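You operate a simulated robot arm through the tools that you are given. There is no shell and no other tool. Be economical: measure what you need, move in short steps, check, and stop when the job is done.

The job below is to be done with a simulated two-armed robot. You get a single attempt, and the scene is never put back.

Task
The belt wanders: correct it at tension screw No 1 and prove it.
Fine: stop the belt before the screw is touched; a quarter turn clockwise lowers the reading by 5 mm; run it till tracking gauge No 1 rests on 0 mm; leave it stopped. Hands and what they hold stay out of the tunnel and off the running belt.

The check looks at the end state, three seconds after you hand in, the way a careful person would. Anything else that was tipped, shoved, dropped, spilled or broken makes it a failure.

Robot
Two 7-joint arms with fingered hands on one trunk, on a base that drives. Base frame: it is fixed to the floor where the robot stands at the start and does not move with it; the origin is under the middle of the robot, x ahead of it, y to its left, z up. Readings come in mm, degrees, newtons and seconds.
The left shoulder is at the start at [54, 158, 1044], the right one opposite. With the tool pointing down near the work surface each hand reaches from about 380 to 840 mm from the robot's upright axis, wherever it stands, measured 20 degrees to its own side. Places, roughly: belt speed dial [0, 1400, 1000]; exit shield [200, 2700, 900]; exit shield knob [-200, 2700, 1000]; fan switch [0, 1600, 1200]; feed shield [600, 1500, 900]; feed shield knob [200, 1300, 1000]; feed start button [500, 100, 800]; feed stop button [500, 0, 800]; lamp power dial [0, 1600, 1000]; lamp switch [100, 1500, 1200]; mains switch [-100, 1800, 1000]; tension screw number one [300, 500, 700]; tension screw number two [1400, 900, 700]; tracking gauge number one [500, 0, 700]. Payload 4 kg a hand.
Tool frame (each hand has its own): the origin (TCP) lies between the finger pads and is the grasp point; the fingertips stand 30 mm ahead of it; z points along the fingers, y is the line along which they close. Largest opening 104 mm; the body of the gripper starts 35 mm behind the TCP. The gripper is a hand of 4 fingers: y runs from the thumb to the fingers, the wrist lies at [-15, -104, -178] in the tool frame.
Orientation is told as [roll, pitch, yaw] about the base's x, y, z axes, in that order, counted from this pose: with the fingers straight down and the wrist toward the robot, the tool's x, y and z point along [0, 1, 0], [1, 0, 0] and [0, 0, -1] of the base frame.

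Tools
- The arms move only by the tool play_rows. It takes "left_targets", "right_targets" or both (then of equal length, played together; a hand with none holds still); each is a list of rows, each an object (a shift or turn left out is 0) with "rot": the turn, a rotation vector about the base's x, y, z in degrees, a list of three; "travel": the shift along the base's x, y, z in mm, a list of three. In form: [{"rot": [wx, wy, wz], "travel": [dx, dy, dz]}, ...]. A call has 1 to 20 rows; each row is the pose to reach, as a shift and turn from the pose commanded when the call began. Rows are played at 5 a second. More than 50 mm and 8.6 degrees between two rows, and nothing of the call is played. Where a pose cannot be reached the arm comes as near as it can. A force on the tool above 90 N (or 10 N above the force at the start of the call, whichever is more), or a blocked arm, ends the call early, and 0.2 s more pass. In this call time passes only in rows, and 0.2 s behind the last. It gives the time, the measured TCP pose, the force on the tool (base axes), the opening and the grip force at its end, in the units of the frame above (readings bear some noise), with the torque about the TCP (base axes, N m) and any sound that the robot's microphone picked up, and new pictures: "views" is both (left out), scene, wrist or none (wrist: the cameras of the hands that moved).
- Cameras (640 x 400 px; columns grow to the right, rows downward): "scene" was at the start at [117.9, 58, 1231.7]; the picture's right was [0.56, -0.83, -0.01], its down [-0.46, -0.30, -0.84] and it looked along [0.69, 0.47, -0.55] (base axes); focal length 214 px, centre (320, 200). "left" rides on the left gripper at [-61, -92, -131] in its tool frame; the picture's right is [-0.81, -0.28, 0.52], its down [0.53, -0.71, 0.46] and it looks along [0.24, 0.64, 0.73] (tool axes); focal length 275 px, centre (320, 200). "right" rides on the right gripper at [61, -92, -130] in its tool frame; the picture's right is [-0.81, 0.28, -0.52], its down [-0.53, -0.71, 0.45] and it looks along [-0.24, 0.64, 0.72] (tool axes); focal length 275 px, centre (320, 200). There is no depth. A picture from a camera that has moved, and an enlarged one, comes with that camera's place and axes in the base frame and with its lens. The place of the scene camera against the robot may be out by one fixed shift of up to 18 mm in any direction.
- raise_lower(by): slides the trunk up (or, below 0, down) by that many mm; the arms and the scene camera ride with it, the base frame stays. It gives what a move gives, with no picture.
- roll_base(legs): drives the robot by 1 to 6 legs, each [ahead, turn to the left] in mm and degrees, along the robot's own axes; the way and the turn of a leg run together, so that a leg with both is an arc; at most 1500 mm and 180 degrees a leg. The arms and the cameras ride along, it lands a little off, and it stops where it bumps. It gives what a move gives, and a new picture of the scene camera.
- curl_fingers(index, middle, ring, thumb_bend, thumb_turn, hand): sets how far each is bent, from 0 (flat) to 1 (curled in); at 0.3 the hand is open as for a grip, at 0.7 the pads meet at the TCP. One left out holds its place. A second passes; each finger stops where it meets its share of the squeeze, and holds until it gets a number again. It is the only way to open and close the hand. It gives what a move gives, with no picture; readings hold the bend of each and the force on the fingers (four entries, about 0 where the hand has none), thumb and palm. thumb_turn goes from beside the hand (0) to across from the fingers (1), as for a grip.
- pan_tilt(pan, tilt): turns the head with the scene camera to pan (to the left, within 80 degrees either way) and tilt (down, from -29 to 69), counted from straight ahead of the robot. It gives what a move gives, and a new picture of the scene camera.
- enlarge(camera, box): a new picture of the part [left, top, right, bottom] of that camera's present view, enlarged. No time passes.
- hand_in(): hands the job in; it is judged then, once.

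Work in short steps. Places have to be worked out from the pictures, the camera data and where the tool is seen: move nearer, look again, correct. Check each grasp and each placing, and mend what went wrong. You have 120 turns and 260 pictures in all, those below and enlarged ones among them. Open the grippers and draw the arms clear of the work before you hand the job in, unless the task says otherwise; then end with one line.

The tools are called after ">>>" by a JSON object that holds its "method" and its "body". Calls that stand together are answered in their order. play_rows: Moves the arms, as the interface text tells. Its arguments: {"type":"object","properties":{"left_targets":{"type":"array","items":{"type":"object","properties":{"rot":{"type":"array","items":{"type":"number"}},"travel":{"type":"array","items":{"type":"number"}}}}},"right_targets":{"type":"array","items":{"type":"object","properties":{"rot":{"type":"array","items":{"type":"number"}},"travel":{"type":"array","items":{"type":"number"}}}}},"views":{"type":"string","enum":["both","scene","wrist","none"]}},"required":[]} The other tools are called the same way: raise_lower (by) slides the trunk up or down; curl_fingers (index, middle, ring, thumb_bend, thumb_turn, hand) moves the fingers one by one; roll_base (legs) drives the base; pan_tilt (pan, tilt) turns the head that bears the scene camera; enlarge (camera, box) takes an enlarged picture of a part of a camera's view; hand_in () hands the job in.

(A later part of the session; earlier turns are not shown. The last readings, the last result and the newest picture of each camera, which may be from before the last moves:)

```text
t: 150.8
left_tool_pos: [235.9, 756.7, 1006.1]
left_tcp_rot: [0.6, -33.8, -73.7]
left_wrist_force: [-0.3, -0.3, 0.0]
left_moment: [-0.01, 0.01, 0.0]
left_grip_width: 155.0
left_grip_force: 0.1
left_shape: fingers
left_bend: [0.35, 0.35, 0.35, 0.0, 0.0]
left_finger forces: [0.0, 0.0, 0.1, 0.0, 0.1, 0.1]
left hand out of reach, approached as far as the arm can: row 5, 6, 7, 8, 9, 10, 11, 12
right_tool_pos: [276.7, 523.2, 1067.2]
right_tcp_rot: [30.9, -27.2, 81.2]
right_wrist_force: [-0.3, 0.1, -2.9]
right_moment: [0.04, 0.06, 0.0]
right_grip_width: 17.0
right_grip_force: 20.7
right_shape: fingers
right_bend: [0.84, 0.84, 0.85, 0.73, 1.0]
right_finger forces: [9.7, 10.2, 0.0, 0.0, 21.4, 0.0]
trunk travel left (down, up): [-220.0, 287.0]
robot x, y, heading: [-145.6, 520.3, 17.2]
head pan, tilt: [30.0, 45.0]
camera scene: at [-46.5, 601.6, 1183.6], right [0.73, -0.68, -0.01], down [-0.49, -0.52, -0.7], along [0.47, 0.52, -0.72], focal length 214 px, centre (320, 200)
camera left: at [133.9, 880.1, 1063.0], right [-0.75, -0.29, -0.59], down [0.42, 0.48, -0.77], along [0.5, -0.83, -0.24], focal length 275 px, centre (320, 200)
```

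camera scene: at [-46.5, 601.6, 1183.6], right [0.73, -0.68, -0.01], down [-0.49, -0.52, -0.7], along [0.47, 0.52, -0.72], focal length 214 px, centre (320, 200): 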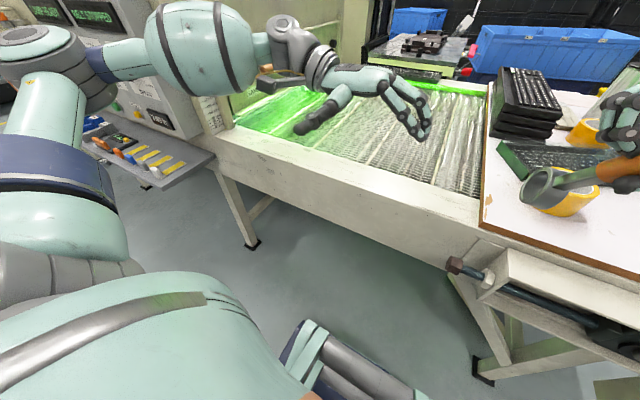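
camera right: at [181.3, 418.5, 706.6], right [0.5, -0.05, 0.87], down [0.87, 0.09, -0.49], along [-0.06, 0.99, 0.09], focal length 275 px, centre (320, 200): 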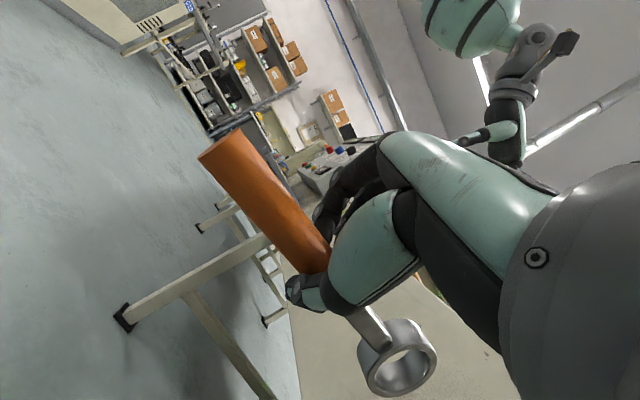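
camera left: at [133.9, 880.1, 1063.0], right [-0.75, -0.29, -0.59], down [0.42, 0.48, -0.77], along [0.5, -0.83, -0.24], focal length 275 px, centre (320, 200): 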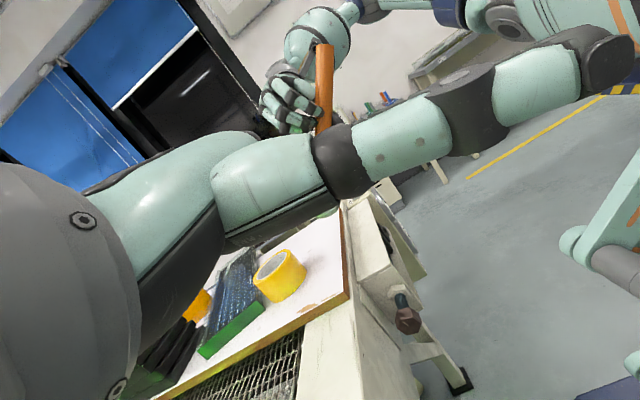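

Further right the wrist has more room; I move toward the head's end line while continuing the rotation.

>>> {"method": "play_rows", "body": {"left_targets": [{"rot": [0, 0, 0], "travel": [17, -23, -35]}, {"rot": [-6, -1.8, 0], "travel": [34, -46, -70]}, {"rot": [-13, -3.8, 0], "travel": [51, -69, -105]}, {"rot": [-20, -5.9, 0], "travel": [68, -92, -140]}, {"rot": [-27, -8, 0], "travel": [68, -92, -150]}, {"rot": [-34, -10, 0], "travel": [68, -92, -155]}, {"rot": [-41, -12, 0], "travel": [68, -92, -160]}, {"rot": [-48, -14, 0], "travel": [68, -92, -165]}, {"rot": [-53.7, -16, 0], "travel": [68, -92, -170]}], "views": "both"}}

```text
t: 153.0
left_tool_pos: [347.6, 714.2, 859.3]
left_tcp_rot: [-4.3, -50.7, -37.7]
left_wrist_force: [-0.4, 0.0, 0.8]
left_moment: [-0.01, -0.06, 0.04]
left_grip_width: 155.1
left_grip_force: 0.2
left_shape: fingers
left_bend: [0.35, 0.35, 0.35, 0.0, 0.0]
left_finger forces: [0.1, 0.0, 0.0, 0.0, 0.0, 0.0]
left hand out of reach, approached as far as the arm can: row 1, 2, 3, 4, 5, 6, 7, 8, 9
right_tool_pos: [260.5, 522.0, 1073.3]
right_tcp_rot: [29.9, -27.4, 81.5]
right_wrist_force: [-0.6, 1.1, -3.1]
right_moment: [0.0, -0.01, -0.04]
right_grip_width: 16.8
right_grip_force: 20.8
right_shape: fingers
right_bend: [0.84, 0.84, 0.85, 0.73, 1.0]
right_finger forces: [10.1, 10.1, 0.0, 0.0, 21.7, 0.1]
trunk travel left (down, up): [-220.0, 287.0]
robot x, y, heading: [-143.5, 521.1, 17.4]
head pan, tilt: [30.0, 45.0]
stopped in row 9 (left hand): the arm was blocked; the commanded pose is now the measured one
camera scene: at [-51.0, 602.5, 1183.9], right [0.73, -0.68, 0.0], down [-0.49, -0.52, -0.7], along [0.47, 0.52, -0.71], focal length 214 px, centre (320, 200)
camera left: at [186.8, 772.2, 873.0], right [-0.38, -0.78, -0.5], down [0.25, 0.44, -0.86], along [0.89, -0.45, 0.03], focal length 275 px, centre (320, 200)
```

scene: 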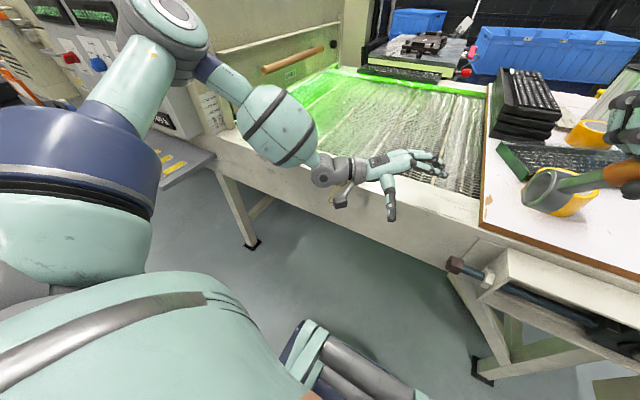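
left: 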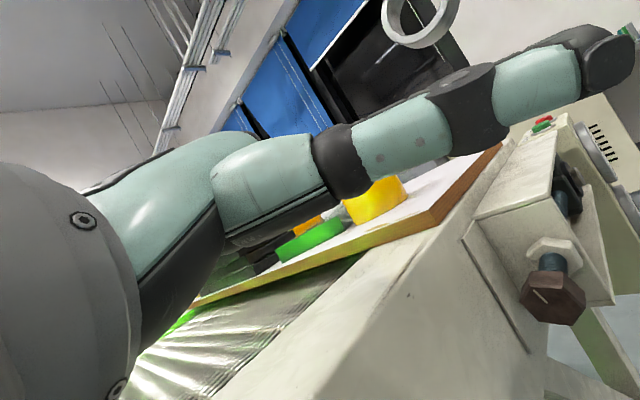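

The path matters here. I reset: right hand back to a plain pose well to the right, left hand fingers-down over the spot with the wrist on its outer side, from where the roll should work.

>>> {"method": "play_rows", "body": {"left_targets": [{"rot": [4.5, 2.6, -3.1], "travel": [-9, 0, 25]}, {"rot": [8.9, 5.1, -6.3], "travel": [-18, 0, 50]}, {"rot": [13.4, 7.7, -9.4], "travel": [-27, 0, 75]}, {"rot": [17.9, 10.3, -12.6], "travel": [-36, 0, 100]}, {"rot": [22.4, 12.9, -15.7], "travel": [-45, -10, 120]}, {"rot": [26.8, 15.4, -18.9], "travel": [-54, -20, 130]}, {"rot": [31.3, 18, -22], "travel": [-63, -30, 140]}, {"rot": [35.8, 20.6, -25.2], "travel": [-72, -43, 140]}, {"rot": [40.2, 23.1, -28.3], "travel": [-81, -56, 140]}, {"rot": [44.7, 25.7, -31.5], "travel": [-90, -68, 140]}], "right_targets": [{"rot": [-4.2, -0.5, -6.9], "travel": [10, -11, 0]}, {"rot": [-8.4, -1, -13.8], "travel": [20, -21, 0]}, {"rot": [-12.6, -1.5, -20.7], "travel": [30, -32, 0]}, {"rot": [-16.8, -2, -27.6], "travel": [40, -42, 0]}, {"rot": [-21, -2.6, -34.5], "travel": [50, -53, 0]}, {"rot": [-25.2, -3.1, -41.3], "travel": [60, -64, 0]}, {"rot": [-29.4, -3.6, -48.2], "travel": [70, -74, 0]}, {"rot": [-33.6, -4.1, -55.1], "travel": [80, -85, 0]}, {"rot": [-37.8, -4.6, -62], "travel": [90, -95, 0]}, {"rot": [-42, -5.1, -68.9], "travel": [100, -106, 0]}], "views": "scene"}}

```text
t: 154.7
left_tool_pos: [282.4, 689.3, 995.5]
left_tcp_rot: [3.1, -13.3, -63.7]
left_wrist_force: [6.5, 4.1, 0.9]
left_moment: [-0.32, 0.3, -0.02]
left_grip_width: 154.6
left_grip_force: 0.7
left_shape: fingers
left_bend: [0.35, 0.35, 0.35, 0.0, 0.01]
left_finger forces: [0.0, 0.0, 0.0, 0.0, 1.7, 0.0]
right_tool_pos: [223.1, 666.7, 994.1]
right_tcp_rot: [16.2, -4.2, 43.1]
right_wrist_force: [-6.2, -5.3, -5.3]
right_moment: [0.34, -0.21, -0.12]
right_grip_width: 15.7
right_grip_force: 23.5
right_shape: fingers
right_bend: [0.84, 0.86, 0.85, 0.74, 0.98]
right_finger forces: [10.2, 17.2, 0.0, 0.0, 19.8, 0.0]
right hand out of reach, approached as far as the arm can: row 1, 2, 3, 4, 5, 6, 7, 8
trunk travel left (down, up): [-220.0, 287.0]
robot x, y, heading: [-143.6, 521.8, 17.1]
head pan, tilt: [30.0, 45.0]
stopped in row 8 (left hand): the force on the tool passed its limit (the readings are from after the stop); the commanded pose is now the measured one
camera scene: at [-46.5, 602.7, 1183.4], right [0.73, -0.68, -0.01], down [-0.49, -0.52, -0.7], along [0.47, 0.51, -0.72], focal length 214 px, centre (320, 200)
```

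scene: 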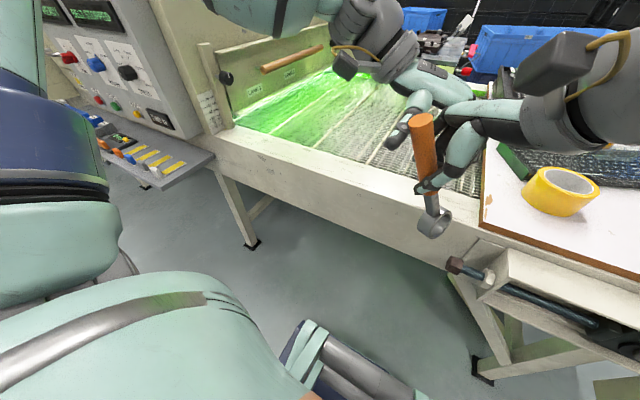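

The hands touched. I back the left hand away first.

>>> {"method": "play_rows", "body": {"left_targets": [{"travel": [15, 20, 5]}, {"travel": [15, 50, 20]}, {"travel": [10, 90, 40]}, {"travel": [0, 130, 60]}], "views": "none"}}

>>> {"method": "play_rows", "body": {"right_targets": [{"travel": [8, -30, 10]}, {"travel": [16, -60, 20]}, {"travel": [25, -95, 30]}, {"travel": [35, -130, 40]}, {"travel": [45, -165, 50]}, {"travel": [55, -200, 60]}], "views": "scene"}}

```text
t: 155.7
left_tool_pos: [283.0, 817.8, 1049.8]
left_tcp_rot: [2.9, -13.1, -63.8]
left_wrist_force: [0.4, -0.3, 0.1]
left_moment: [-0.03, -0.01, -0.01]
left_grip_width: 155.1
left_grip_force: 0.1
left_shape: fingers
left_bend: [0.35, 0.35, 0.35, 0.0, 0.0]
left_finger forces: [0.1, 0.0, 0.1, 0.1, 0.0, 0.1]
right_tool_pos: [224.2, 667.2, 996.9]
right_tcp_rot: [16.2, -4.7, 42.9]
right_wrist_force: [-0.4, 0.0, -2.3]
right_moment: [0.0, 0.02, -0.02]
right_grip_width: 16.2
right_grip_force: 21.6
right_shape: fingers
right_bend: [0.84, 0.87, 0.85, 0.74, 0.98]
right_finger forces: [9.0, 14.8, 0.0, 0.0, 19.3, 0.0]
trunk travel left (down, up): [-220.0, 287.0]
robot x, y, heading: [-140.8, 520.0, 17.1]
head pan, tilt: [30.0, 45.0]
```

```text
t: 157.1
left_tool_pos: [282.9, 816.6, 1051.3]
left_tcp_rot: [3.0, -13.0, -63.8]
left_wrist_force: [-0.5, 0.8, 0.5]
left_moment: [0.01, 0.02, -0.01]
left_grip_width: 155.1
left_grip_force: 0.0
left_shape: fingers
left_bend: [0.35, 0.35, 0.35, 0.0, 0.0]
left_finger forces: [0.0, 0.0, 0.0, 0.1, 0.0, 0.0]
right_tool_pos: [225.5, 665.4, 995.7]
right_tcp_rot: [16.2, -4.7, 42.9]
right_wrist_force: [0.3, 0.1, -2.8]
right_moment: [0.02, -0.02, 0.01]
right_grip_width: 15.9
right_grip_force: 21.5
right_shape: fingers
right_bend: [0.84, 0.87, 0.85, 0.74, 0.98]
right_finger forces: [8.9, 14.8, 0.1, 0.0, 19.3, 0.0]
right hand out of reach, approached as far as the arm can: row 1, 2, 3, 4, 5, 6
trunk travel left (down, up): [-220.0, 287.0]
robot x, y, heading: [-142.9, 522.1, 17.3]
head pan, tilt: [30.0, 45.0]
camera scene: at [-46.8, 601.6, 1183.6], right [0.73, -0.68, -0.01], down [-0.49, -0.52, -0.7], along [0.47, 0.52, -0.72], focal length 214 px, centre (320, 200)
```

scene: 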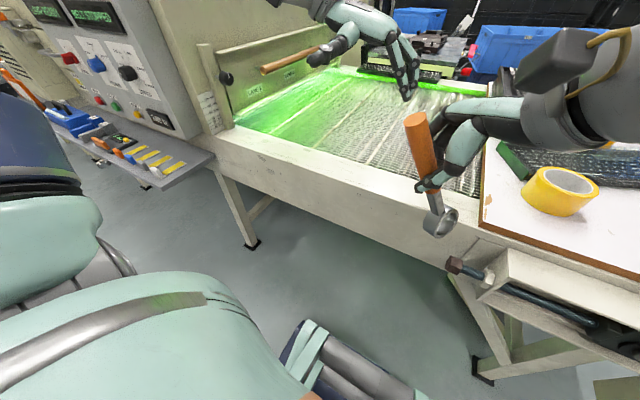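

The right arm is against a joint limit in this orientation; I finish rotating it to the plain fingers-down pose in place, which should free it.

>>> {"method": "play_rows", "body": {"right_targets": [{"rot": [-3, -1.5, -5.2], "travel": [0, 0, 10]}, {"rot": [-6, -3, -10.4], "travel": [0, 0, 20]}, {"rot": [-9, -4.6, -15.6], "travel": [0, 0, 30]}, {"rot": [-12, -6, -20.8], "travel": [0, 0, 40]}, {"rot": [-15, -7.6, -26], "travel": [0, 0, 50]}], "views": "none"}}

>>> {"method": "play_rows", "body": {"right_targets": [{"travel": [8, -30, 5]}, {"travel": [16, -65, 10]}, {"travel": [26, -100, 15]}, {"travel": [36, -140, 20]}, {"travel": [48, -180, 20]}, {"travel": [60, -220, 20]}, {"travel": [70, -255, 20]}], "views": "scene"}}

```text
t: 158.1
left_tool_pos: [268.8, 812.6, 1059.0]
left_tcp_rot: [3.8, -13.2, -64.0]
left_wrist_force: [-0.8, 0.5, -0.2]
left_moment: [0.01, -0.04, 0.02]
left_grip_width: 154.7
left_grip_force: 0.0
left_shape: fingers
left_bend: [0.35, 0.35, 0.35, 0.0, 0.0]
left_finger forces: [0.0, 0.1, 0.0, 0.0, 0.1, 0.1]
right_tool_pos: [251.9, 728.9, 1008.5]
right_tcp_rot: [19.7, -5.6, 30.3]
right_wrist_force: [-0.2, 0.5, -2.4]
right_moment: [-0.01, -0.03, -0.01]
right_grip_width: 16.1
right_grip_force: 22.0
right_shape: fingers
right_bend: [0.84, 0.87, 0.85, 0.74, 0.98]
right_finger forces: [9.0, 15.4, 0.0, 0.0, 20.0, 0.0]
right hand out of reach, approached as far as the arm can: row 1, 2, 3, 4
trunk travel left (down, up): [-220.0, 287.0]
robot x, y, heading: [-142.9, 522.1, 17.1]
head pan, tilt: [30.0, 45.0]
stopped in row 4 (right hand): the arm was blocked; the commanded pose is now the measured one
```

```text
t: 159.7
left_tool_pos: [271.0, 812.7, 1056.7]
left_tcp_rot: [3.7, -13.2, -64.0]
left_wrist_force: [-0.3, -0.3, -0.4]
left_moment: [-0.01, 0.02, -0.02]
left_grip_width: 154.8
left_grip_force: 0.0
left_shape: fingers
left_bend: [0.35, 0.35, 0.35, 0.0, 0.0]
left_finger forces: [0.0, 0.0, 0.0, 0.1, 0.0, 0.0]
right_tool_pos: [254.1, 728.5, 1008.8]
right_tcp_rot: [19.9, -5.7, 30.4]
right_wrist_force: [-0.2, -0.1, -2.4]
right_moment: [0.03, -0.04, 0.0]
right_grip_width: 15.8
right_grip_force: 22.2
right_shape: fingers
right_bend: [0.84, 0.87, 0.85, 0.74, 0.98]
right_finger forces: [8.9, 15.4, 0.0, 0.1, 20.0, 0.1]
right hand out of reach, approached as far as the arm can: row 1, 2, 3, 4, 5, 6, 7
trunk travel left (down, up): [-220.0, 287.0]
robot x, y, heading: [-144.0, 522.2, 17.1]
head pan, tilt: [30.0, 45.0]
camera scene: at [-45.7, 601.4, 1184.9], right [0.73, -0.69, -0.01], down [-0.49, -0.51, -0.71], along [0.48, 0.52, -0.7], focal length 214 px, centre (320, 200)
```

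scene: 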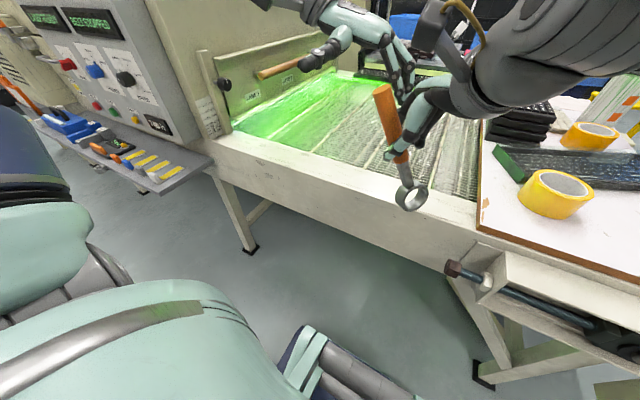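

The display over the belt reads that the belt is stopped, good. I unwind the right arm the way it came, back toward its last free pose.

>>> {"method": "play_rows", "body": {"right_targets": [{"rot": [3.1, -0.4, 6.6], "travel": [3, -26, 7]}, {"rot": [6.1, -0.8, 13.2], "travel": [6, -51, 14]}, {"rot": [9.2, -1.2, 19.9], "travel": [9, -77, 22]}, {"rot": [12.2, -1.6, 26.5], "travel": [12, -102, 29]}, {"rot": [15.3, -2, 33.1], "travel": [14, -128, 36]}, {"rot": [18.4, -2.4, 39.7], "travel": [17, -154, 43]}, {"rot": [21.4, -2.8, 46.4], "travel": [20, -180, 50]}, {"rot": [24.5, -3.2, 53], "travel": [23, -205, 58]}], "views": "scene"}}

```text
t: 161.5
left_tool_pos: [270.6, 811.8, 1056.2]
left_tcp_rot: [3.7, -13.1, -64.0]
left_wrist_force: [0.5, 0.5, 0.0]
left_moment: [0.01, 0.01, 0.02]
left_grip_width: 155.1
left_grip_force: 0.1
left_shape: fingers
left_bend: [0.35, 0.35, 0.35, 0.0, 0.0]
left_finger forces: [0.0, 0.1, 0.0, 0.0, 0.0, 0.1]
right_tool_pos: [266.8, 519.7, 1080.1]
right_tcp_rot: [30.3, -28.6, 81.1]
right_wrist_force: [0.7, 0.2, -3.0]
right_moment: [-0.03, 0.0, -0.04]
right_grip_width: 15.7
right_grip_force: 20.8
right_shape: fingers
right_bend: [0.84, 0.87, 0.85, 0.74, 0.99]
right_finger forces: [8.4, 13.9, 0.0, 0.0, 19.0, 0.1]
trunk travel left (down, up): [-220.0, 287.0]
robot x, y, heading: [-143.1, 516.4, 17.2]
head pan, tilt: [30.0, 45.0]
camera scene: at [-46.2, 600.5, 1183.6], right [0.73, -0.68, -0.01], down [-0.49, -0.52, -0.7], along [0.47, 0.52, -0.72], focal length 214 px, centre (320, 200)
```

scene: 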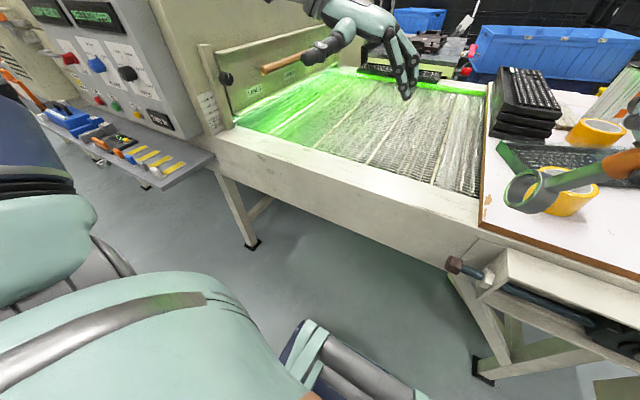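

I go back to the side-on finger twist, which did turn the screw. I bring the left arm to its plain pose, then drive back to the earlier stance at [-186,197].

>>> {"method": "play_rows", "body": {"left_targets": [{"rot": [0.9, 0.8, 7.4], "travel": [-14, 18, 5]}, {"rot": [1.8, 1.6, 14.7], "travel": [-29, 37, 11]}, {"rot": [2.7, 2.5, 22.1], "travel": [-43, 55, 16]}, {"rot": [3.6, 3.3, 29.5], "travel": [-57, 73, 22]}, {"rot": [4.5, 4.1, 36.8], "travel": [-72, 92, 27]}, {"rot": [5.5, 4.9, 44.2], "travel": [-86, 110, 33]}, {"rot": [6.4, 5.7, 51.5], "travel": [-100, 128, 38]}, {"rot": [7.3, 6.5, 58.9], "travel": [-115, 147, 44]}, {"rot": [8.2, 7.4, 66.3], "travel": [-129, 165, 49]}, {"rot": [9.1, 8.2, 73.6], "travel": [-143, 184, 55]}, {"rot": [10, 9, 81], "travel": [-158, 202, 60]}], "views": "none"}}

>>> {"method": "roll_base", "body": {"legs": [[0, 65], [-323, 0], [0, -66]]}}

```text
t: 163.9
left_tool_pos: [95.7, 1087.6, 1124.3]
left_tcp_rot: [8.0, -1.8, 14.8]
left_wrist_force: [-0.9, 0.3, -0.8]
left_moment: [-0.04, -0.04, 0.0]
left_grip_width: 155.0
left_grip_force: 0.1
left_shape: fingers
left_bend: [0.35, 0.35, 0.35, 0.0, 0.0]
left_finger forces: [0.0, 0.1, 0.1, 0.1, 0.1, 0.0]
left hand out of reach, approached as far as the arm can: row 9, 10, 11
right_tool_pos: [265.8, 521.5, 1080.8]
right_tcp_rot: [30.2, -28.5, 81.0]
right_wrist_force: [-1.0, 0.4, -3.2]
right_moment: [0.05, 0.04, 0.02]
right_grip_width: 15.7
right_grip_force: 20.8
right_shape: fingers
right_bend: [0.84, 0.87, 0.85, 0.74, 0.99]
right_finger forces: [8.5, 13.9, 0.0, 0.0, 19.0, 0.1]
trunk travel left (down, up): [-220.0, 287.0]
robot x, y, heading: [-141.9, 517.3, 17.3]
head pan, tilt: [30.0, 45.0]
```

```text
t: 171.7
left_tool_pos: [54.0, 762.4, 1124.5]
left_tcp_rot: [7.7, -1.6, 13.5]
left_wrist_force: [-0.2, -0.3, -0.1]
left_moment: [0.02, 0.01, 0.02]
left_grip_width: 155.1
left_grip_force: 0.0
left_shape: fingers
left_bend: [0.35, 0.35, 0.35, 0.0, 0.0]
left_finger forces: [0.0, 0.0, 0.0, 0.1, 0.0, 0.1]
right_tool_pos: [220.9, 197.4, 1080.1]
right_tcp_rot: [30.6, -29.0, 80.4]
right_wrist_force: [-0.2, -0.5, -1.8]
right_moment: [0.03, 0.03, 0.01]
right_grip_width: 15.4
right_grip_force: 20.0
right_shape: fingers
right_bend: [0.84, 0.87, 0.85, 0.74, 0.99]
right_finger forces: [8.7, 13.4, 0.0, 0.0, 18.2, 0.0]
trunk travel left (down, up): [-220.0, 287.0]
robot x, y, heading: [-192.1, 210.8, 16.4]
head pan, tilt: [30.0, 45.0]
camera scene: at [-95.2, 285.4, 1183.6], right [0.73, -0.69, -0.01], down [-0.5, -0.52, -0.7], along [0.48, 0.51, -0.72], focal length 214 px, centre (320, 200)
```

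scene: 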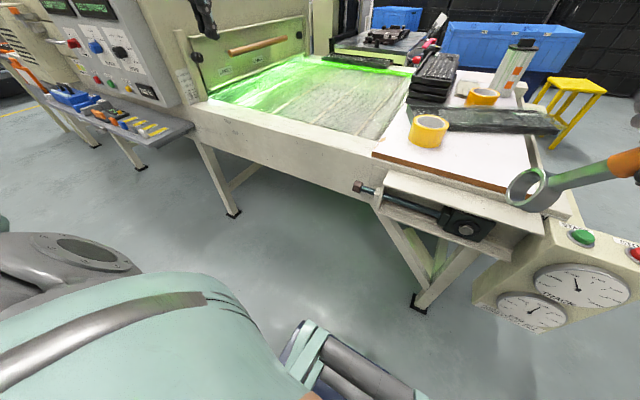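

The gauge is in view; I zoom on it and on the screw.

>>> {"method": "enlarge", "body": {"camera": "scene", "box": [490, 220, 640, 340]}}

>>> {"method": "enlarge", "body": {"camera": "scene", "box": [20, 0, 140, 70]}}

```text
3.33 times, centred on (565, 280) of scene
camera zoom: at [-95.2, 285.4, 1183.6], right [0.73, -0.69, -0.01], down [-0.5, -0.52, -0.7], along [0.48, 0.51, -0.72], focal length 715 px, centre (-497, -67)
```

zoom: 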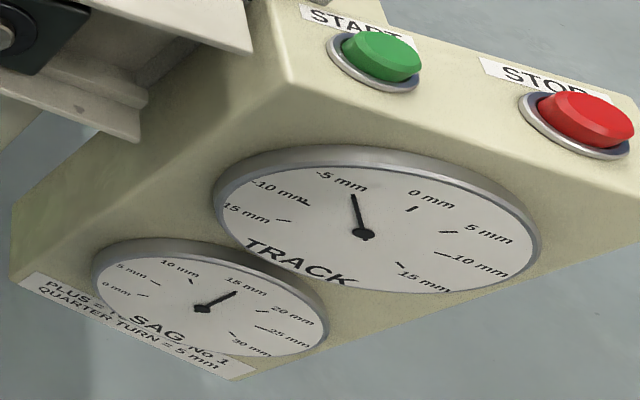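

```text
5.33 times, centred on (80, 35) of scene
camera zoom: at [-95.2, 285.4, 1183.6], right [0.73, -0.69, -0.01], down [-0.5, -0.52, -0.7], along [0.48, 0.51, -0.72], focal length 1144 px, centre (1600, 1080)
```

zoom: 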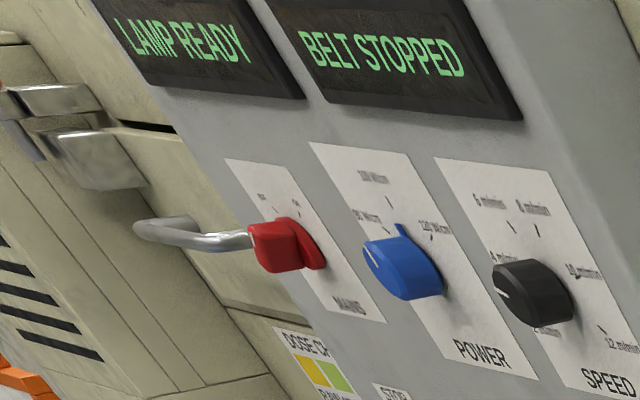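

Belt stopped, gauge −5. I bring the left hand to the standoff again, as before, tilted forward.

>>> {"method": "play_rows", "body": {"left_targets": [{"rot": [0.6, -4.9, 0.3], "travel": [17, -20, -31]}, {"rot": [1.3, -9.8, 0.6], "travel": [34, -40, -63]}, {"rot": [2, -14.8, 0.9], "travel": [52, -61, -94]}, {"rot": [2.6, -19.7, 1.2], "travel": [69, -81, -126]}, {"rot": [3.3, -24.6, 1.5], "travel": [86, -101, -157]}, {"rot": [3.9, -29.5, 1.8], "travel": [103, -121, -188]}, {"rot": [4.6, -34.4, 2.1], "travel": [120, -141, -220]}, {"rot": [5.2, -39.4, 2.4], "travel": [138, -162, -251]}, {"rot": [5.9, -44.3, 2.7], "travel": [155, -182, -283]}, {"rot": [6.5, -49.2, 3], "travel": [172, -202, -314]}], "views": "none"}}

>>> {"method": "curl_fingers", "body": {"hand": "left", "index": 0.38, "middle": 0.38, "ring": 0.38, "thumb_bend": 0.38, "thumb_turn": 1}}

>>> {"method": "raise_lower", "body": {"by": -100}}

```text
t: 173.9
left_tool_pos: [216.6, 560.9, 817.2]
left_tcp_rot: [-1.5, -51.3, 21.2]
left_wrist_force: [1.0, -0.8, 0.1]
left_moment: [0.03, 0.0, 0.02]
left_grip_width: 154.9
left_grip_force: 0.0
left_shape: fingers
left_bend: [0.35, 0.35, 0.35, 0.0, 0.0]
left_finger forces: [0.0, 0.0, 0.1, 0.0, 0.0, 0.0]
left hand out of reach, approached as far as the arm can: row 1, 2, 3, 4, 6, 7, 8, 10
right_tool_pos: [212.5, 191.4, 1084.4]
right_tcp_rot: [30.3, -29.5, 80.7]
right_wrist_force: [0.3, 0.2, -3.3]
right_moment: [0.04, 0.05, 0.02]
right_grip_width: 15.7
right_grip_force: 20.9
right_shape: fingers
right_bend: [0.84, 0.87, 0.85, 0.74, 0.99]
right_finger forces: [8.6, 13.8, 0.1, 0.1, 18.8, 0.0]
trunk travel left (down, up): [-220.0, 287.0]
robot x, y, heading: [-189.7, 206.6, 16.3]
head pan, tilt: [30.0, 45.0]
```

```text
t: 174.9
left_tool_pos: [214.7, 564.4, 815.5]
left_tcp_rot: [-1.5, -51.2, 21.2]
left_wrist_force: [-0.8, 0.3, -0.6]
left_moment: [0.0, -0.01, 0.03]
left_grip_width: 83.7
left_grip_force: 0.0
left_shape: fingers
left_bend: [0.38, 0.38, 0.38, 0.38, 0.98]
left_finger forces: [0.0, 0.0, 0.0, 0.0, 0.1, 0.1]
right_tool_pos: [208.6, 195.0, 1085.5]
right_tcp_rot: [29.9, -29.3, 80.9]
right_wrist_force: [-0.3, -0.7, -3.0]
right_moment: [-0.03, -0.01, -0.01]
right_grip_width: 15.4
right_grip_force: 20.8
right_shape: fingers
right_bend: [0.84, 0.87, 0.85, 0.74, 0.99]
right_finger forces: [8.9, 13.9, 0.0, 0.0, 18.7, 0.0]
trunk travel left (down, up): [-220.0, 287.0]
robot x, y, heading: [-193.0, 203.6, 16.2]
head pan, tilt: [30.0, 45.0]
```

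```text
t: 176.2
left_tool_pos: [214.1, 563.8, 716.2]
left_tcp_rot: [-1.5, -51.2, 21.2]
left_wrist_force: [-0.8, 0.0, -0.8]
left_moment: [0.02, -0.02, -0.02]
left_grip_width: 83.6
left_grip_force: 0.2
left_shape: fingers
left_bend: [0.38, 0.38, 0.38, 0.38, 0.98]
left_finger forces: [0.1, 0.1, 0.1, 0.0, 0.0, 0.0]
right_tool_pos: [209.1, 194.7, 985.5]
right_tcp_rot: [29.9, -29.3, 80.9]
right_wrist_force: [0.0, -0.5, -2.5]
right_moment: [-0.01, 0.0, -0.01]
right_grip_width: 15.4
right_grip_force: 20.8
right_shape: fingers
right_bend: [0.84, 0.87, 0.85, 0.74, 0.99]
right_finger forces: [8.8, 13.9, 0.0, 0.0, 18.6, 0.0]
trunk travel left (down, up): [-120.0, 387.0]
robot x, y, heading: [-192.7, 207.9, 16.9]
head pan, tilt: [30.0, 45.0]
```

Analysis: the earlier twist carried the head along once the pads aligned with its flats. Flats now match hand pitch ≈ −43°, so I stage at that pitch, 80 mm short and centred 9 mm outboard so index and middle both bear on the head.

>>> {"method": "raise_lower", "body": {"by": -60}}

>>> {"method": "play_rows", "body": {"left_targets": [{"rot": [-0.4, 1.5, -1.2], "travel": [5, -3, 35]}, {"rot": [-0.8, 3, -2.5], "travel": [15, -6, 75]}, {"rot": [-1.3, 4.5, -3.8], "travel": [40, -9, 105]}, {"rot": [-1.7, 5.8, -5], "travel": [64, -12, 120]}], "views": "wrist"}}

```text
t: 177.2
left_tool_pos: [213.2, 563.7, 654.9]
left_tcp_rot: [-1.5, -51.2, 21.2]
left_wrist_force: [-0.6, -0.1, -0.1]
left_moment: [0.01, -0.03, -0.04]
left_grip_width: 83.6
left_grip_force: 0.2
left_shape: fingers
left_bend: [0.38, 0.38, 0.38, 0.38, 0.98]
left_finger forces: [0.0, 0.0, 0.1, 0.0, 0.0, 0.0]
right_tool_pos: [208.5, 195.5, 924.6]
right_tcp_rot: [29.9, -29.3, 80.9]
right_wrist_force: [-1.3, 0.8, -3.7]
right_moment: [-0.04, -0.02, 0.04]
right_grip_width: 15.4
right_grip_force: 20.8
right_shape: fingers
right_bend: [0.84, 0.87, 0.85, 0.74, 0.99]
right_finger forces: [8.8, 13.8, 0.1, 0.1, 18.6, 0.0]
trunk travel left (down, up): [-60.0, 447.0]
robot x, y, heading: [-193.6, 203.7, 16.3]
head pan, tilt: [30.0, 45.0]
```

```text
t: 178.2
left_tool_pos: [278.4, 550.4, 776.6]
left_tcp_rot: [-1.1, -45.1, 15.8]
left_wrist_force: [0.6, -0.7, -0.3]
left_moment: [-0.03, 0.0, 0.01]
left_grip_width: 83.6
left_grip_force: 0.1
left_shape: fingers
left_bend: [0.38, 0.38, 0.38, 0.38, 0.98]
left_finger forces: [0.1, 0.0, 0.1, 0.1, 0.0, 0.0]
right_tool_pos: [208.1, 194.2, 924.2]
right_tcp_rot: [29.8, -29.4, 80.9]
right_wrist_force: [0.8, 0.2, -2.9]
right_moment: [0.0, -0.03, -0.01]
right_grip_width: 15.6
right_grip_force: 20.4
right_shape: fingers
right_bend: [0.84, 0.87, 0.85, 0.74, 0.99]
right_finger forces: [8.8, 13.9, 0.0, 0.1, 18.6, 0.1]
trunk travel left (down, up): [-60.0, 447.0]
robot x, y, heading: [-195.6, 204.1, 16.7]
head pan, tilt: [30.0, 45.0]
camera left: at [141.5, 451.1, 804.2], right [0.38, -0.75, -0.55], down [-0.31, 0.46, -0.83], along [0.87, 0.49, -0.06], focal length 275 px, centre (320, 200)
```

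left: 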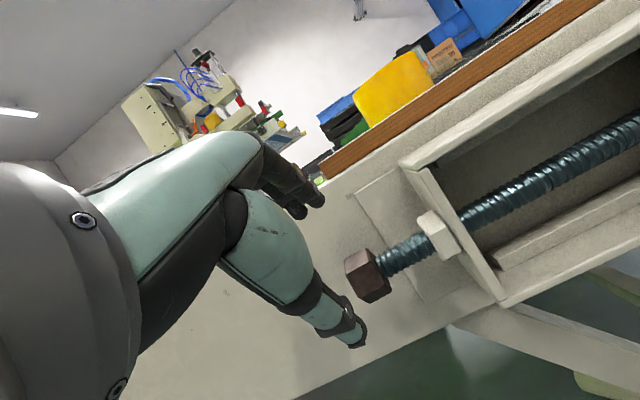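

Pose is right. I slide over the head and grip.

>>> {"method": "play_rows", "body": {"left_targets": [{"travel": [14, 4, -14]}, {"travel": [27, 8, -28]}, {"travel": [41, 12, -43]}, {"travel": [54, 16, -57]}], "views": "none"}}

>>> {"method": "curl_fingers", "body": {"hand": "left", "index": 0.85, "middle": 0.85, "ring": 0.7, "thumb_bend": 0.85}}

>>> {"method": "enlarge", "body": {"camera": "left", "box": [240, 160, 440, 320]}}

```text
t: 179.2
left_tool_pos: [330.4, 564.6, 721.1]
left_tcp_rot: [-1.1, -45.4, 15.7]
left_wrist_force: [-23.6, -6.7, 6.5]
left_moment: [0.23, -0.72, 0.21]
left_grip_width: 78.1
left_grip_force: 12.0
left_shape: fingers
left_bend: [0.42, 0.4, 0.4, 0.38, 0.98]
left_finger forces: [13.2, 6.1, 5.4, 0.1, 0.0, 0.1]
right_tool_pos: [205.8, 193.9, 925.9]
right_tcp_rot: [29.7, -29.4, 81.0]
right_wrist_force: [0.0, -0.8, -3.4]
right_moment: [-0.02, 0.01, -0.03]
right_grip_width: 15.3
right_grip_force: 21.1
right_shape: fingers
right_bend: [0.84, 0.87, 0.85, 0.74, 0.99]
right_finger forces: [8.8, 13.7, 0.0, 0.0, 18.5, 0.1]
trunk travel left (down, up): [-60.0, 447.0]
robot x, y, heading: [-192.3, 203.3, 16.5]
head pan, tilt: [30.0, 45.0]
```

```text
t: 180.2
left_tool_pos: [333.4, 569.3, 712.2]
left_tcp_rot: [-1.1, -44.6, 16.1]
left_wrist_force: [4.9, 7.6, -25.9]
left_moment: [0.02, 0.13, 0.13]
left_grip_width: 10.4
left_grip_force: 20.4
left_shape: fingers
left_bend: [0.77, 0.84, 0.7, 0.72, 1.0]
left_finger forces: [13.2, 1.9, 0.0, 0.1, 25.2, 0.0]
right_tool_pos: [210.7, 195.4, 923.5]
right_tcp_rot: [30.0, -29.1, 80.8]
right_wrist_force: [-0.2, 0.5, -2.4]
right_moment: [0.03, 0.0, 0.03]
right_grip_width: 15.4
right_grip_force: 20.1
right_shape: fingers
right_bend: [0.84, 0.87, 0.85, 0.74, 0.99]
right_finger forces: [8.9, 13.8, 0.0, 0.0, 18.6, 0.0]
trunk travel left (down, up): [-60.0, 447.0]
robot x, y, heading: [-190.7, 205.7, 16.5]
head pan, tilt: [30.0, 45.0]
```

```text
2.50 times, centred on (340, 240) of left
camera zoom: at [197.0, 469.3, 741.7], right [0.38, -0.75, -0.55], down [-0.32, 0.45, -0.83], along [0.87, 0.49, -0.07], focal length 688 px, centre (270, 100)
```

zoom: 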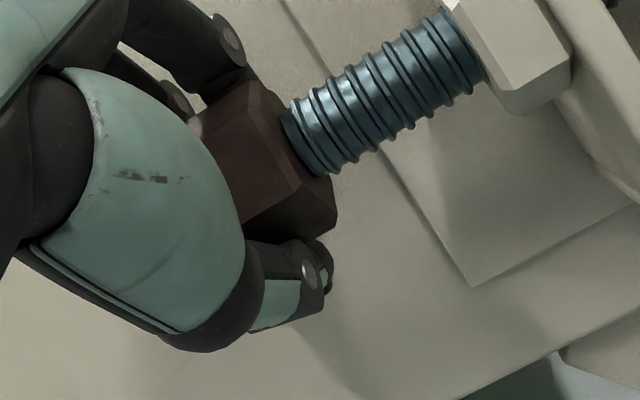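

The head is clamped by index and thumb (~20 N). I rotate 40° anticlockwise about the screw axis.

>>> {"method": "play_rows", "body": {"left_targets": [{"rot": [-1.4, 4.8, 0]}, {"rot": [-2.8, 9.6, 0]}, {"rot": [-4.3, 14.4, 0]}, {"rot": [-5.7, 19.2, 0]}, {"rot": [-7.1, 24, 0]}, {"rot": [-8.5, 28.8, 0]}, {"rot": [-9.9, 33.6, 0]}, {"rot": [-11.4, 38.4, 0]}], "views": "wrist"}}

>>> {"method": "enlarge", "body": {"camera": "left", "box": [270, 180, 400, 280]}}

```text
t: 182.0
left_tool_pos: [331.3, 568.5, 715.8]
left_tcp_rot: [-1.4, -4.7, 16.0]
left_wrist_force: [-8.2, 2.3, -26.5]
left_moment: [0.11, -0.14, 0.06]
left_grip_width: 11.1
left_grip_force: 20.4
left_shape: fingers
left_bend: [0.78, 0.84, 0.7, 0.71, 1.0]
left_finger forces: [10.0, 3.0, 0.0, 0.0, 27.7, 0.1]
right_tool_pos: [208.7, 195.4, 924.4]
right_tcp_rot: [30.0, -29.2, 80.9]
right_wrist_force: [-0.3, 0.2, -2.9]
right_moment: [0.03, 0.0, -0.01]
right_grip_width: 15.5
right_grip_force: 20.8
right_shape: fingers
right_bend: [0.84, 0.87, 0.85, 0.74, 0.99]
right_finger forces: [8.8, 13.7, 0.0, 0.0, 18.6, 0.0]
trunk travel left (down, up): [-60.0, 447.0]
robot x, y, heading: [-189.3, 205.1, 16.5]
head pan, tilt: [30.0, 45.0]
camera left: at [247.7, 484.4, 838.3], right [0.0, -0.86, -0.52], down [-0.79, 0.31, -0.53], along [0.61, 0.41, -0.68], focal length 275 px, centre (320, 200)
```

left: 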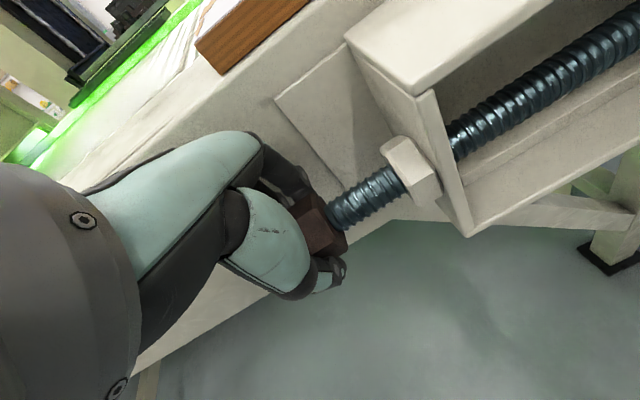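

```text
4.00 times, centred on (335, 230) of left
camera zoom: at [247.7, 484.4, 838.3], right [0.0, -0.86, -0.52], down [-0.79, 0.31, -0.53], along [0.61, 0.41, -0.68], focal length 1101 px, centre (260, 80)
```

zoom: 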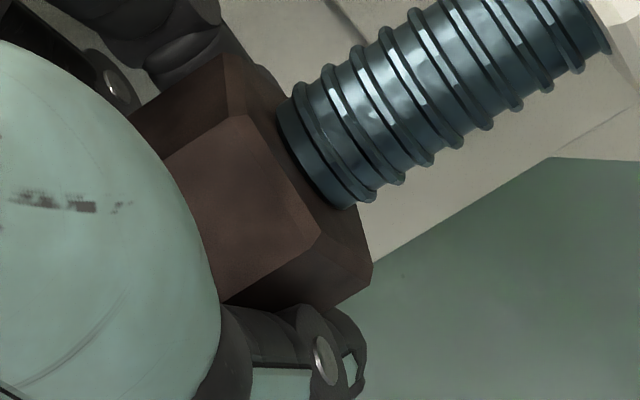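

The head followed ~34° (now ~51° in total of the 90). I release carefully (fingers are near the frame), lift off upward, and prepare a second grip.

>>> {"method": "curl_fingers", "body": {"hand": "left", "index": 0.52, "middle": 0.52, "ring": 0.52, "thumb_bend": 0.35}}

>>> {"method": "play_rows", "body": {"left_targets": [{"travel": [-5, -1.5, 20]}, {"travel": [-12, -3, 50]}, {"travel": [-25, -7, 80]}, {"travel": [-45, -13, 105]}], "views": "wrist"}}

>>> {"method": "enlarge", "body": {"camera": "left", "box": [300, 250, 400, 330]}}

```text
t: 183.0
left_tool_pos: [331.5, 567.1, 719.6]
left_tcp_rot: [-1.5, -5.1, 16.1]
left_wrist_force: [-5.8, -3.1, 1.7]
left_moment: [0.13, -0.23, -0.04]
left_grip_width: 68.2
left_grip_force: 4.1
left_shape: fingers
left_bend: [0.52, 0.55, 0.52, 0.35, 0.98]
left_finger forces: [0.1, 6.7, 0.1, 0.0, 0.0, 0.0]
right_tool_pos: [207.7, 194.4, 924.2]
right_tcp_rot: [30.0, -29.3, 80.9]
right_wrist_force: [0.2, 0.1, -4.0]
right_moment: [0.01, 0.0, -0.01]
right_grip_width: 15.8
right_grip_force: 20.9
right_shape: fingers
right_bend: [0.84, 0.87, 0.85, 0.74, 0.99]
right_finger forces: [8.8, 13.7, 0.0, 0.0, 18.7, 0.1]
trunk travel left (down, up): [-60.0, 447.0]
robot x, y, heading: [-190.9, 204.5, 16.5]
head pan, tilt: [30.0, 45.0]
```

```text
t: 184.0
left_tool_pos: [286.6, 555.3, 823.5]
left_tcp_rot: [-1.6, -5.2, 16.1]
left_wrist_force: [-0.4, 0.4, 0.2]
left_moment: [0.0, -0.04, -0.01]
left_grip_width: 68.4
left_grip_force: 0.0
left_shape: fingers
left_bend: [0.52, 0.52, 0.52, 0.35, 0.98]
left_finger forces: [0.0, 0.0, 0.0, 0.1, 0.0, 0.0]
right_tool_pos: [208.2, 194.6, 924.9]
right_tcp_rot: [29.8, -29.3, 80.9]
right_wrist_force: [0.2, 0.1, -4.4]
right_moment: [0.0, -0.01, 0.0]
right_grip_width: 15.6
right_grip_force: 20.8
right_shape: fingers
right_bend: [0.84, 0.87, 0.85, 0.74, 0.99]
right_finger forces: [8.7, 13.8, 0.0, 0.0, 18.6, 0.0]
trunk travel left (down, up): [-60.0, 447.0]
robot x, y, heading: [-191.0, 209.4, 16.7]
head pan, tilt: [30.0, 45.0]
camera left: at [202.6, 470.8, 947.6], right [0.01, -0.85, -0.52], down [-0.79, 0.32, -0.53], along [0.62, 0.41, -0.67], focal length 275 px, centre (320, 200)
```

left: 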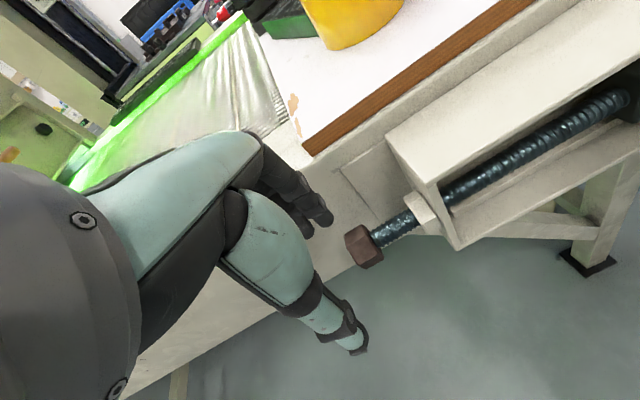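

```text
5.00 times, centred on (350, 290) of left
camera zoom: at [202.6, 470.8, 947.6], right [0.01, -0.85, -0.52], down [-0.79, 0.32, -0.53], along [0.62, 0.41, -0.67], focal length 1376 px, centre (170, -250)
```

zoom: 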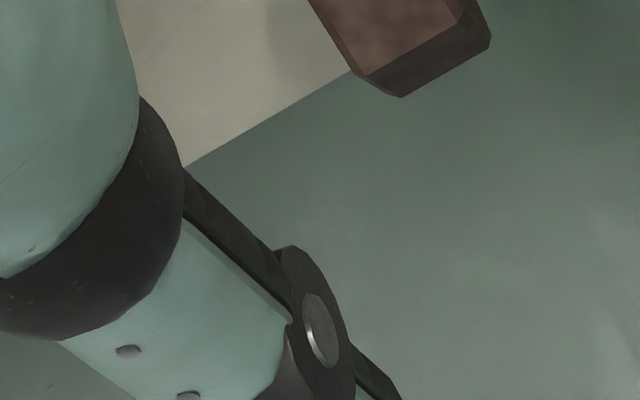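

>>> {"method": "enlarge", "body": {"camera": "left", "box": [330, 210, 400, 280]}}

```text
5.71 times, centred on (365, 245) of left
camera zoom: at [202.6, 470.8, 947.6], right [0.01, -0.85, -0.52], down [-0.79, 0.32, -0.53], along [0.62, 0.41, -0.67], focal length 1573 px, centre (63, -57)
```

zoom: 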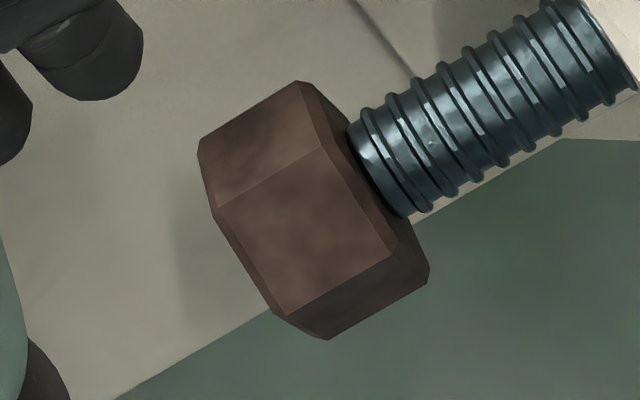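

Edges confirm the head is at ≈51° turned (edges at −9°/−69°). For the second grip the hand should be at pitch ≈ −69°; I back off and re-tilt.

>>> {"method": "play_rows", "body": {"left_targets": [{"rot": [2.3, -7.7, 0], "travel": [-10, -3, 3]}, {"rot": [4.6, -15.4, 0], "travel": [-20, -6, 3]}, {"rot": [6.8, -23, 0], "travel": [-30, -9, 3]}, {"rot": [9.1, -30.7, 0], "travel": [-40, -12, 3]}, {"rot": [11.4, -38.4, 0], "travel": [-48, -14, 0]}, {"rot": [13.7, -46, 0], "travel": [-52, -15, -10]}, {"rot": [16, -53.7, 0], "travel": [-52, -15, -20]}, {"rot": [18.2, -61.4, 0], "travel": [-52, -15, -30]}], "views": "none"}}

>>> {"method": "raise_lower", "body": {"by": -35}}

>>> {"method": "curl_fingers", "body": {"hand": "left", "index": 0.4, "middle": 0.4, "ring": 0.4, "thumb_bend": 0.38}}

```text
t: 185.8
left_tool_pos: [234.5, 539.5, 792.9]
left_tcp_rot: [-0.5, -69.1, 15.2]
left_wrist_force: [-0.4, -0.4, 0.5]
left_moment: [-0.01, -0.05, 0.05]
left_grip_width: 68.3
left_grip_force: 0.0
left_shape: fingers
left_bend: [0.52, 0.52, 0.52, 0.35, 0.98]
left_finger forces: [0.0, 0.0, 0.0, 0.0, 0.0, 0.0]
left hand out of reach, approached as far as the arm can: row 6
right_tool_pos: [209.6, 193.6, 924.1]
right_tcp_rot: [30.0, -29.3, 80.7]
right_wrist_force: [0.1, -0.2, -2.8]
right_moment: [-0.01, -0.01, 0.0]
right_grip_width: 15.2
right_grip_force: 20.6
right_shape: fingers
right_bend: [0.84, 0.87, 0.85, 0.74, 0.99]
right_finger forces: [8.8, 13.7, 0.0, 0.0, 18.6, 0.0]
trunk travel left (down, up): [-60.0, 447.0]
robot x, y, heading: [-191.1, 205.9, 16.6]
head pan, tilt: [30.0, 45.0]
```

```text
t: 186.6
left_tool_pos: [234.1, 540.2, 759.5]
left_tcp_rot: [-0.5, -69.2, 15.3]
left_wrist_force: [0.1, 0.5, -0.4]
left_moment: [0.0, 0.02, -0.02]
left_grip_width: 68.3
left_grip_force: 0.1
left_shape: fingers
left_bend: [0.52, 0.52, 0.52, 0.35, 0.98]
left_finger forces: [0.1, 0.0, 0.0, 0.0, 0.1, 0.0]
right_tool_pos: [207.6, 194.5, 890.3]
right_tcp_rot: [30.0, -29.4, 80.9]
right_wrist_force: [-0.1, -0.1, -2.5]
right_moment: [-0.03, 0.0, 0.04]
right_grip_width: 15.8
right_grip_force: 20.8
right_shape: fingers
right_bend: [0.84, 0.87, 0.85, 0.74, 0.99]
right_finger forces: [8.7, 13.9, 0.0, 0.0, 18.5, 0.0]
trunk travel left (down, up): [-25.0, 482.0]
robot x, y, heading: [-190.3, 204.9, 16.4]
head pan, tilt: [30.0, 45.0]
```

```text
t: 187.6
left_tool_pos: [235.2, 539.5, 759.2]
left_tcp_rot: [-0.3, -69.2, 15.3]
left_wrist_force: [0.2, -0.2, 0.1]
left_moment: [0.0, 0.03, -0.01]
left_grip_width: 80.9
left_grip_force: 0.0
left_shape: fingers
left_bend: [0.4, 0.4, 0.4, 0.38, 0.98]
left_finger forces: [0.0, 0.1, 0.0, 0.0, 0.0, 0.0]
right_tool_pos: [207.9, 194.8, 891.1]
right_tcp_rot: [29.9, -29.3, 81.0]
right_wrist_force: [-0.7, -0.2, -3.5]
right_moment: [0.02, 0.02, -0.02]
right_grip_width: 15.5
right_grip_force: 19.8
right_shape: fingers
right_bend: [0.84, 0.87, 0.85, 0.74, 0.99]
right_finger forces: [8.8, 13.8, 0.0, 0.0, 18.6, 0.1]
trunk travel left (down, up): [-25.0, 482.0]
robot x, y, heading: [-194.8, 206.8, 16.7]
head pan, tilt: [30.0, 45.0]
```

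Now I slide straight along the finger direction onto the head and grip again.

>>> {"method": "play_rows", "body": {"left_targets": [{"travel": [10, -7, -4]}, {"travel": [30, -1, -12]}, {"travel": [50, 5, -20]}, {"travel": [70, 11, -28]}, {"travel": [85, 15, -34]}, {"travel": [95, 18, -38]}], "views": "wrist"}}

>>> {"method": "curl_fingers", "body": {"hand": "left", "index": 0.85, "middle": 0.85, "ring": 0.75, "thumb_bend": 0.85}}

```text
t: 189.0
left_tool_pos: [329.3, 558.3, 719.9]
left_tcp_rot: [-0.4, -69.1, 15.2]
left_wrist_force: [-0.8, 0.1, -0.7]
left_moment: [0.02, 0.03, 0.01]
left_grip_width: 80.6
left_grip_force: 0.2
left_shape: fingers
left_bend: [0.4, 0.4, 0.4, 0.38, 0.98]
left_finger forces: [0.1, 0.1, 0.0, 0.1, 0.0, 0.0]
right_tool_pos: [209.6, 195.0, 890.7]
right_tcp_rot: [30.0, -29.3, 81.0]
right_wrist_force: [0.9, 1.2, -3.2]
right_moment: [-0.03, 0.03, -0.02]
right_grip_width: 15.5
right_grip_force: 20.8
right_shape: fingers
right_bend: [0.84, 0.87, 0.85, 0.74, 0.99]
right_finger forces: [8.8, 13.8, 0.0, 0.0, 18.5, 0.0]
trunk travel left (down, up): [-25.0, 482.0]
robot x, y, heading: [-190.9, 204.6, 16.4]
head pan, tilt: [30.0, 45.0]
camera left: at [194.8, 458.6, 680.1], right [0.58, -0.68, -0.44], down [0.03, 0.56, -0.83], along [0.81, 0.47, 0.34], focal length 275 px, centre (320, 200)
```

left: 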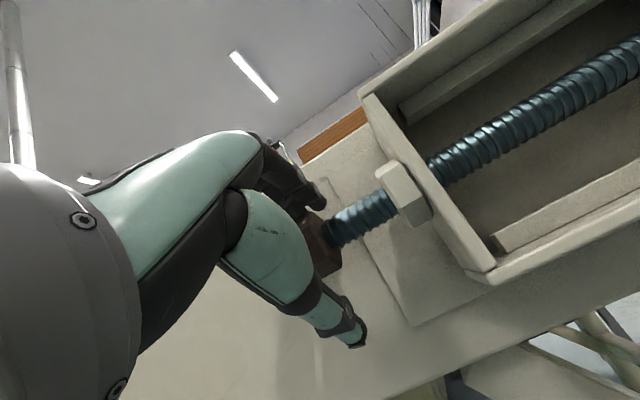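

```text
t: 190.0
left_tool_pos: [329.9, 559.9, 718.5]
left_tcp_rot: [-0.4, -69.0, 15.3]
left_wrist_force: [13.1, 6.1, -6.6]
left_moment: [0.05, 0.09, -0.01]
left_grip_width: 24.0
left_grip_force: 19.2
left_shape: fingers
left_bend: [0.72, 0.62, 0.75, 0.63, 1.0]
left_finger forces: [9.5, 8.1, 0.0, 0.0, 20.9, 0.1]
right_tool_pos: [210.0, 194.9, 889.7]
right_tcp_rot: [30.1, -29.3, 80.7]
right_wrist_force: [0.6, -0.8, -2.8]
right_moment: [0.0, 0.02, 0.02]
right_grip_width: 15.6
right_grip_force: 20.4
right_shape: fingers
right_bend: [0.84, 0.87, 0.85, 0.74, 0.99]
right_finger forces: [8.7, 13.8, 0.0, 0.0, 18.5, 0.0]
trunk travel left (down, up): [-25.0, 482.0]
robot x, y, heading: [-192.6, 204.0, 16.5]
head pan, tilt: [30.0, 45.0]
```

Good grip (both fingers ~9 N, thumb 21 N). I rotate another 42° anticlockwise.

>>> {"method": "play_rows", "body": {"left_targets": [{"rot": [-1.4, 4.8, 0]}, {"rot": [-2.8, 9.6, 0]}, {"rot": [-4.3, 14.4, 0]}, {"rot": [-5.7, 19.2, 0]}, {"rot": [-7.1, 24, 0]}, {"rot": [-8.5, 28.8, 0]}, {"rot": [-9.9, 33.6, 0]}, {"rot": [-11.4, 38.4, 0]}, {"rot": [-11.9, 40.3, 0]}], "views": "none"}}

>>> {"method": "enlarge", "body": {"camera": "left", "box": [270, 180, 400, 280]}}

```text
t: 192.0
left_tool_pos: [330.9, 558.5, 719.0]
left_tcp_rot: [-1.3, -26.9, 16.0]
left_wrist_force: [7.7, 8.2, -5.9]
left_moment: [0.06, -0.19, 0.09]
left_grip_width: 21.5
left_grip_force: 17.6
left_shape: fingers
left_bend: [0.72, 0.62, 0.75, 0.65, 1.0]
left_finger forces: [11.3, 6.9, 0.0, 0.0, 16.7, 0.0]
right_tool_pos: [210.0, 195.8, 889.7]
right_tcp_rot: [29.9, -29.2, 80.8]
right_wrist_force: [0.2, -0.1, -2.3]
right_moment: [-0.02, 0.02, -0.01]
right_grip_width: 15.6
right_grip_force: 20.3
right_shape: fingers
right_bend: [0.84, 0.87, 0.85, 0.74, 0.99]
right_finger forces: [8.8, 13.8, 0.0, 0.0, 18.5, 0.0]
trunk travel left (down, up): [-25.0, 482.0]
robot x, y, heading: [-196.0, 205.1, 16.4]
head pan, tilt: [30.0, 45.0]
```

```text
4.00 times, centred on (335, 230) of left
camera zoom: at [209.5, 463.2, 794.9], right [0.21, -0.8, -0.57], down [-0.55, 0.39, -0.74], along [0.81, 0.47, -0.36], focal length 1101 px, centre (260, 80)
```

zoom: 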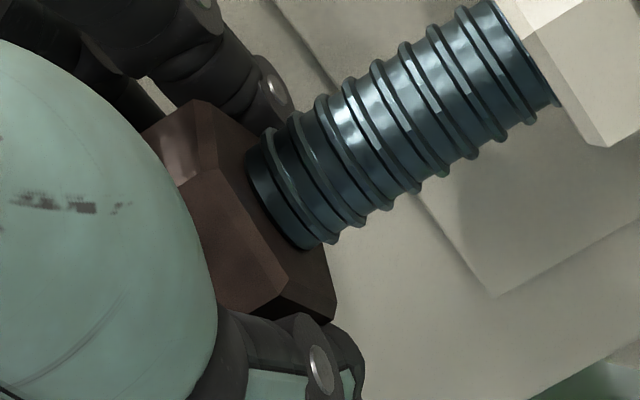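

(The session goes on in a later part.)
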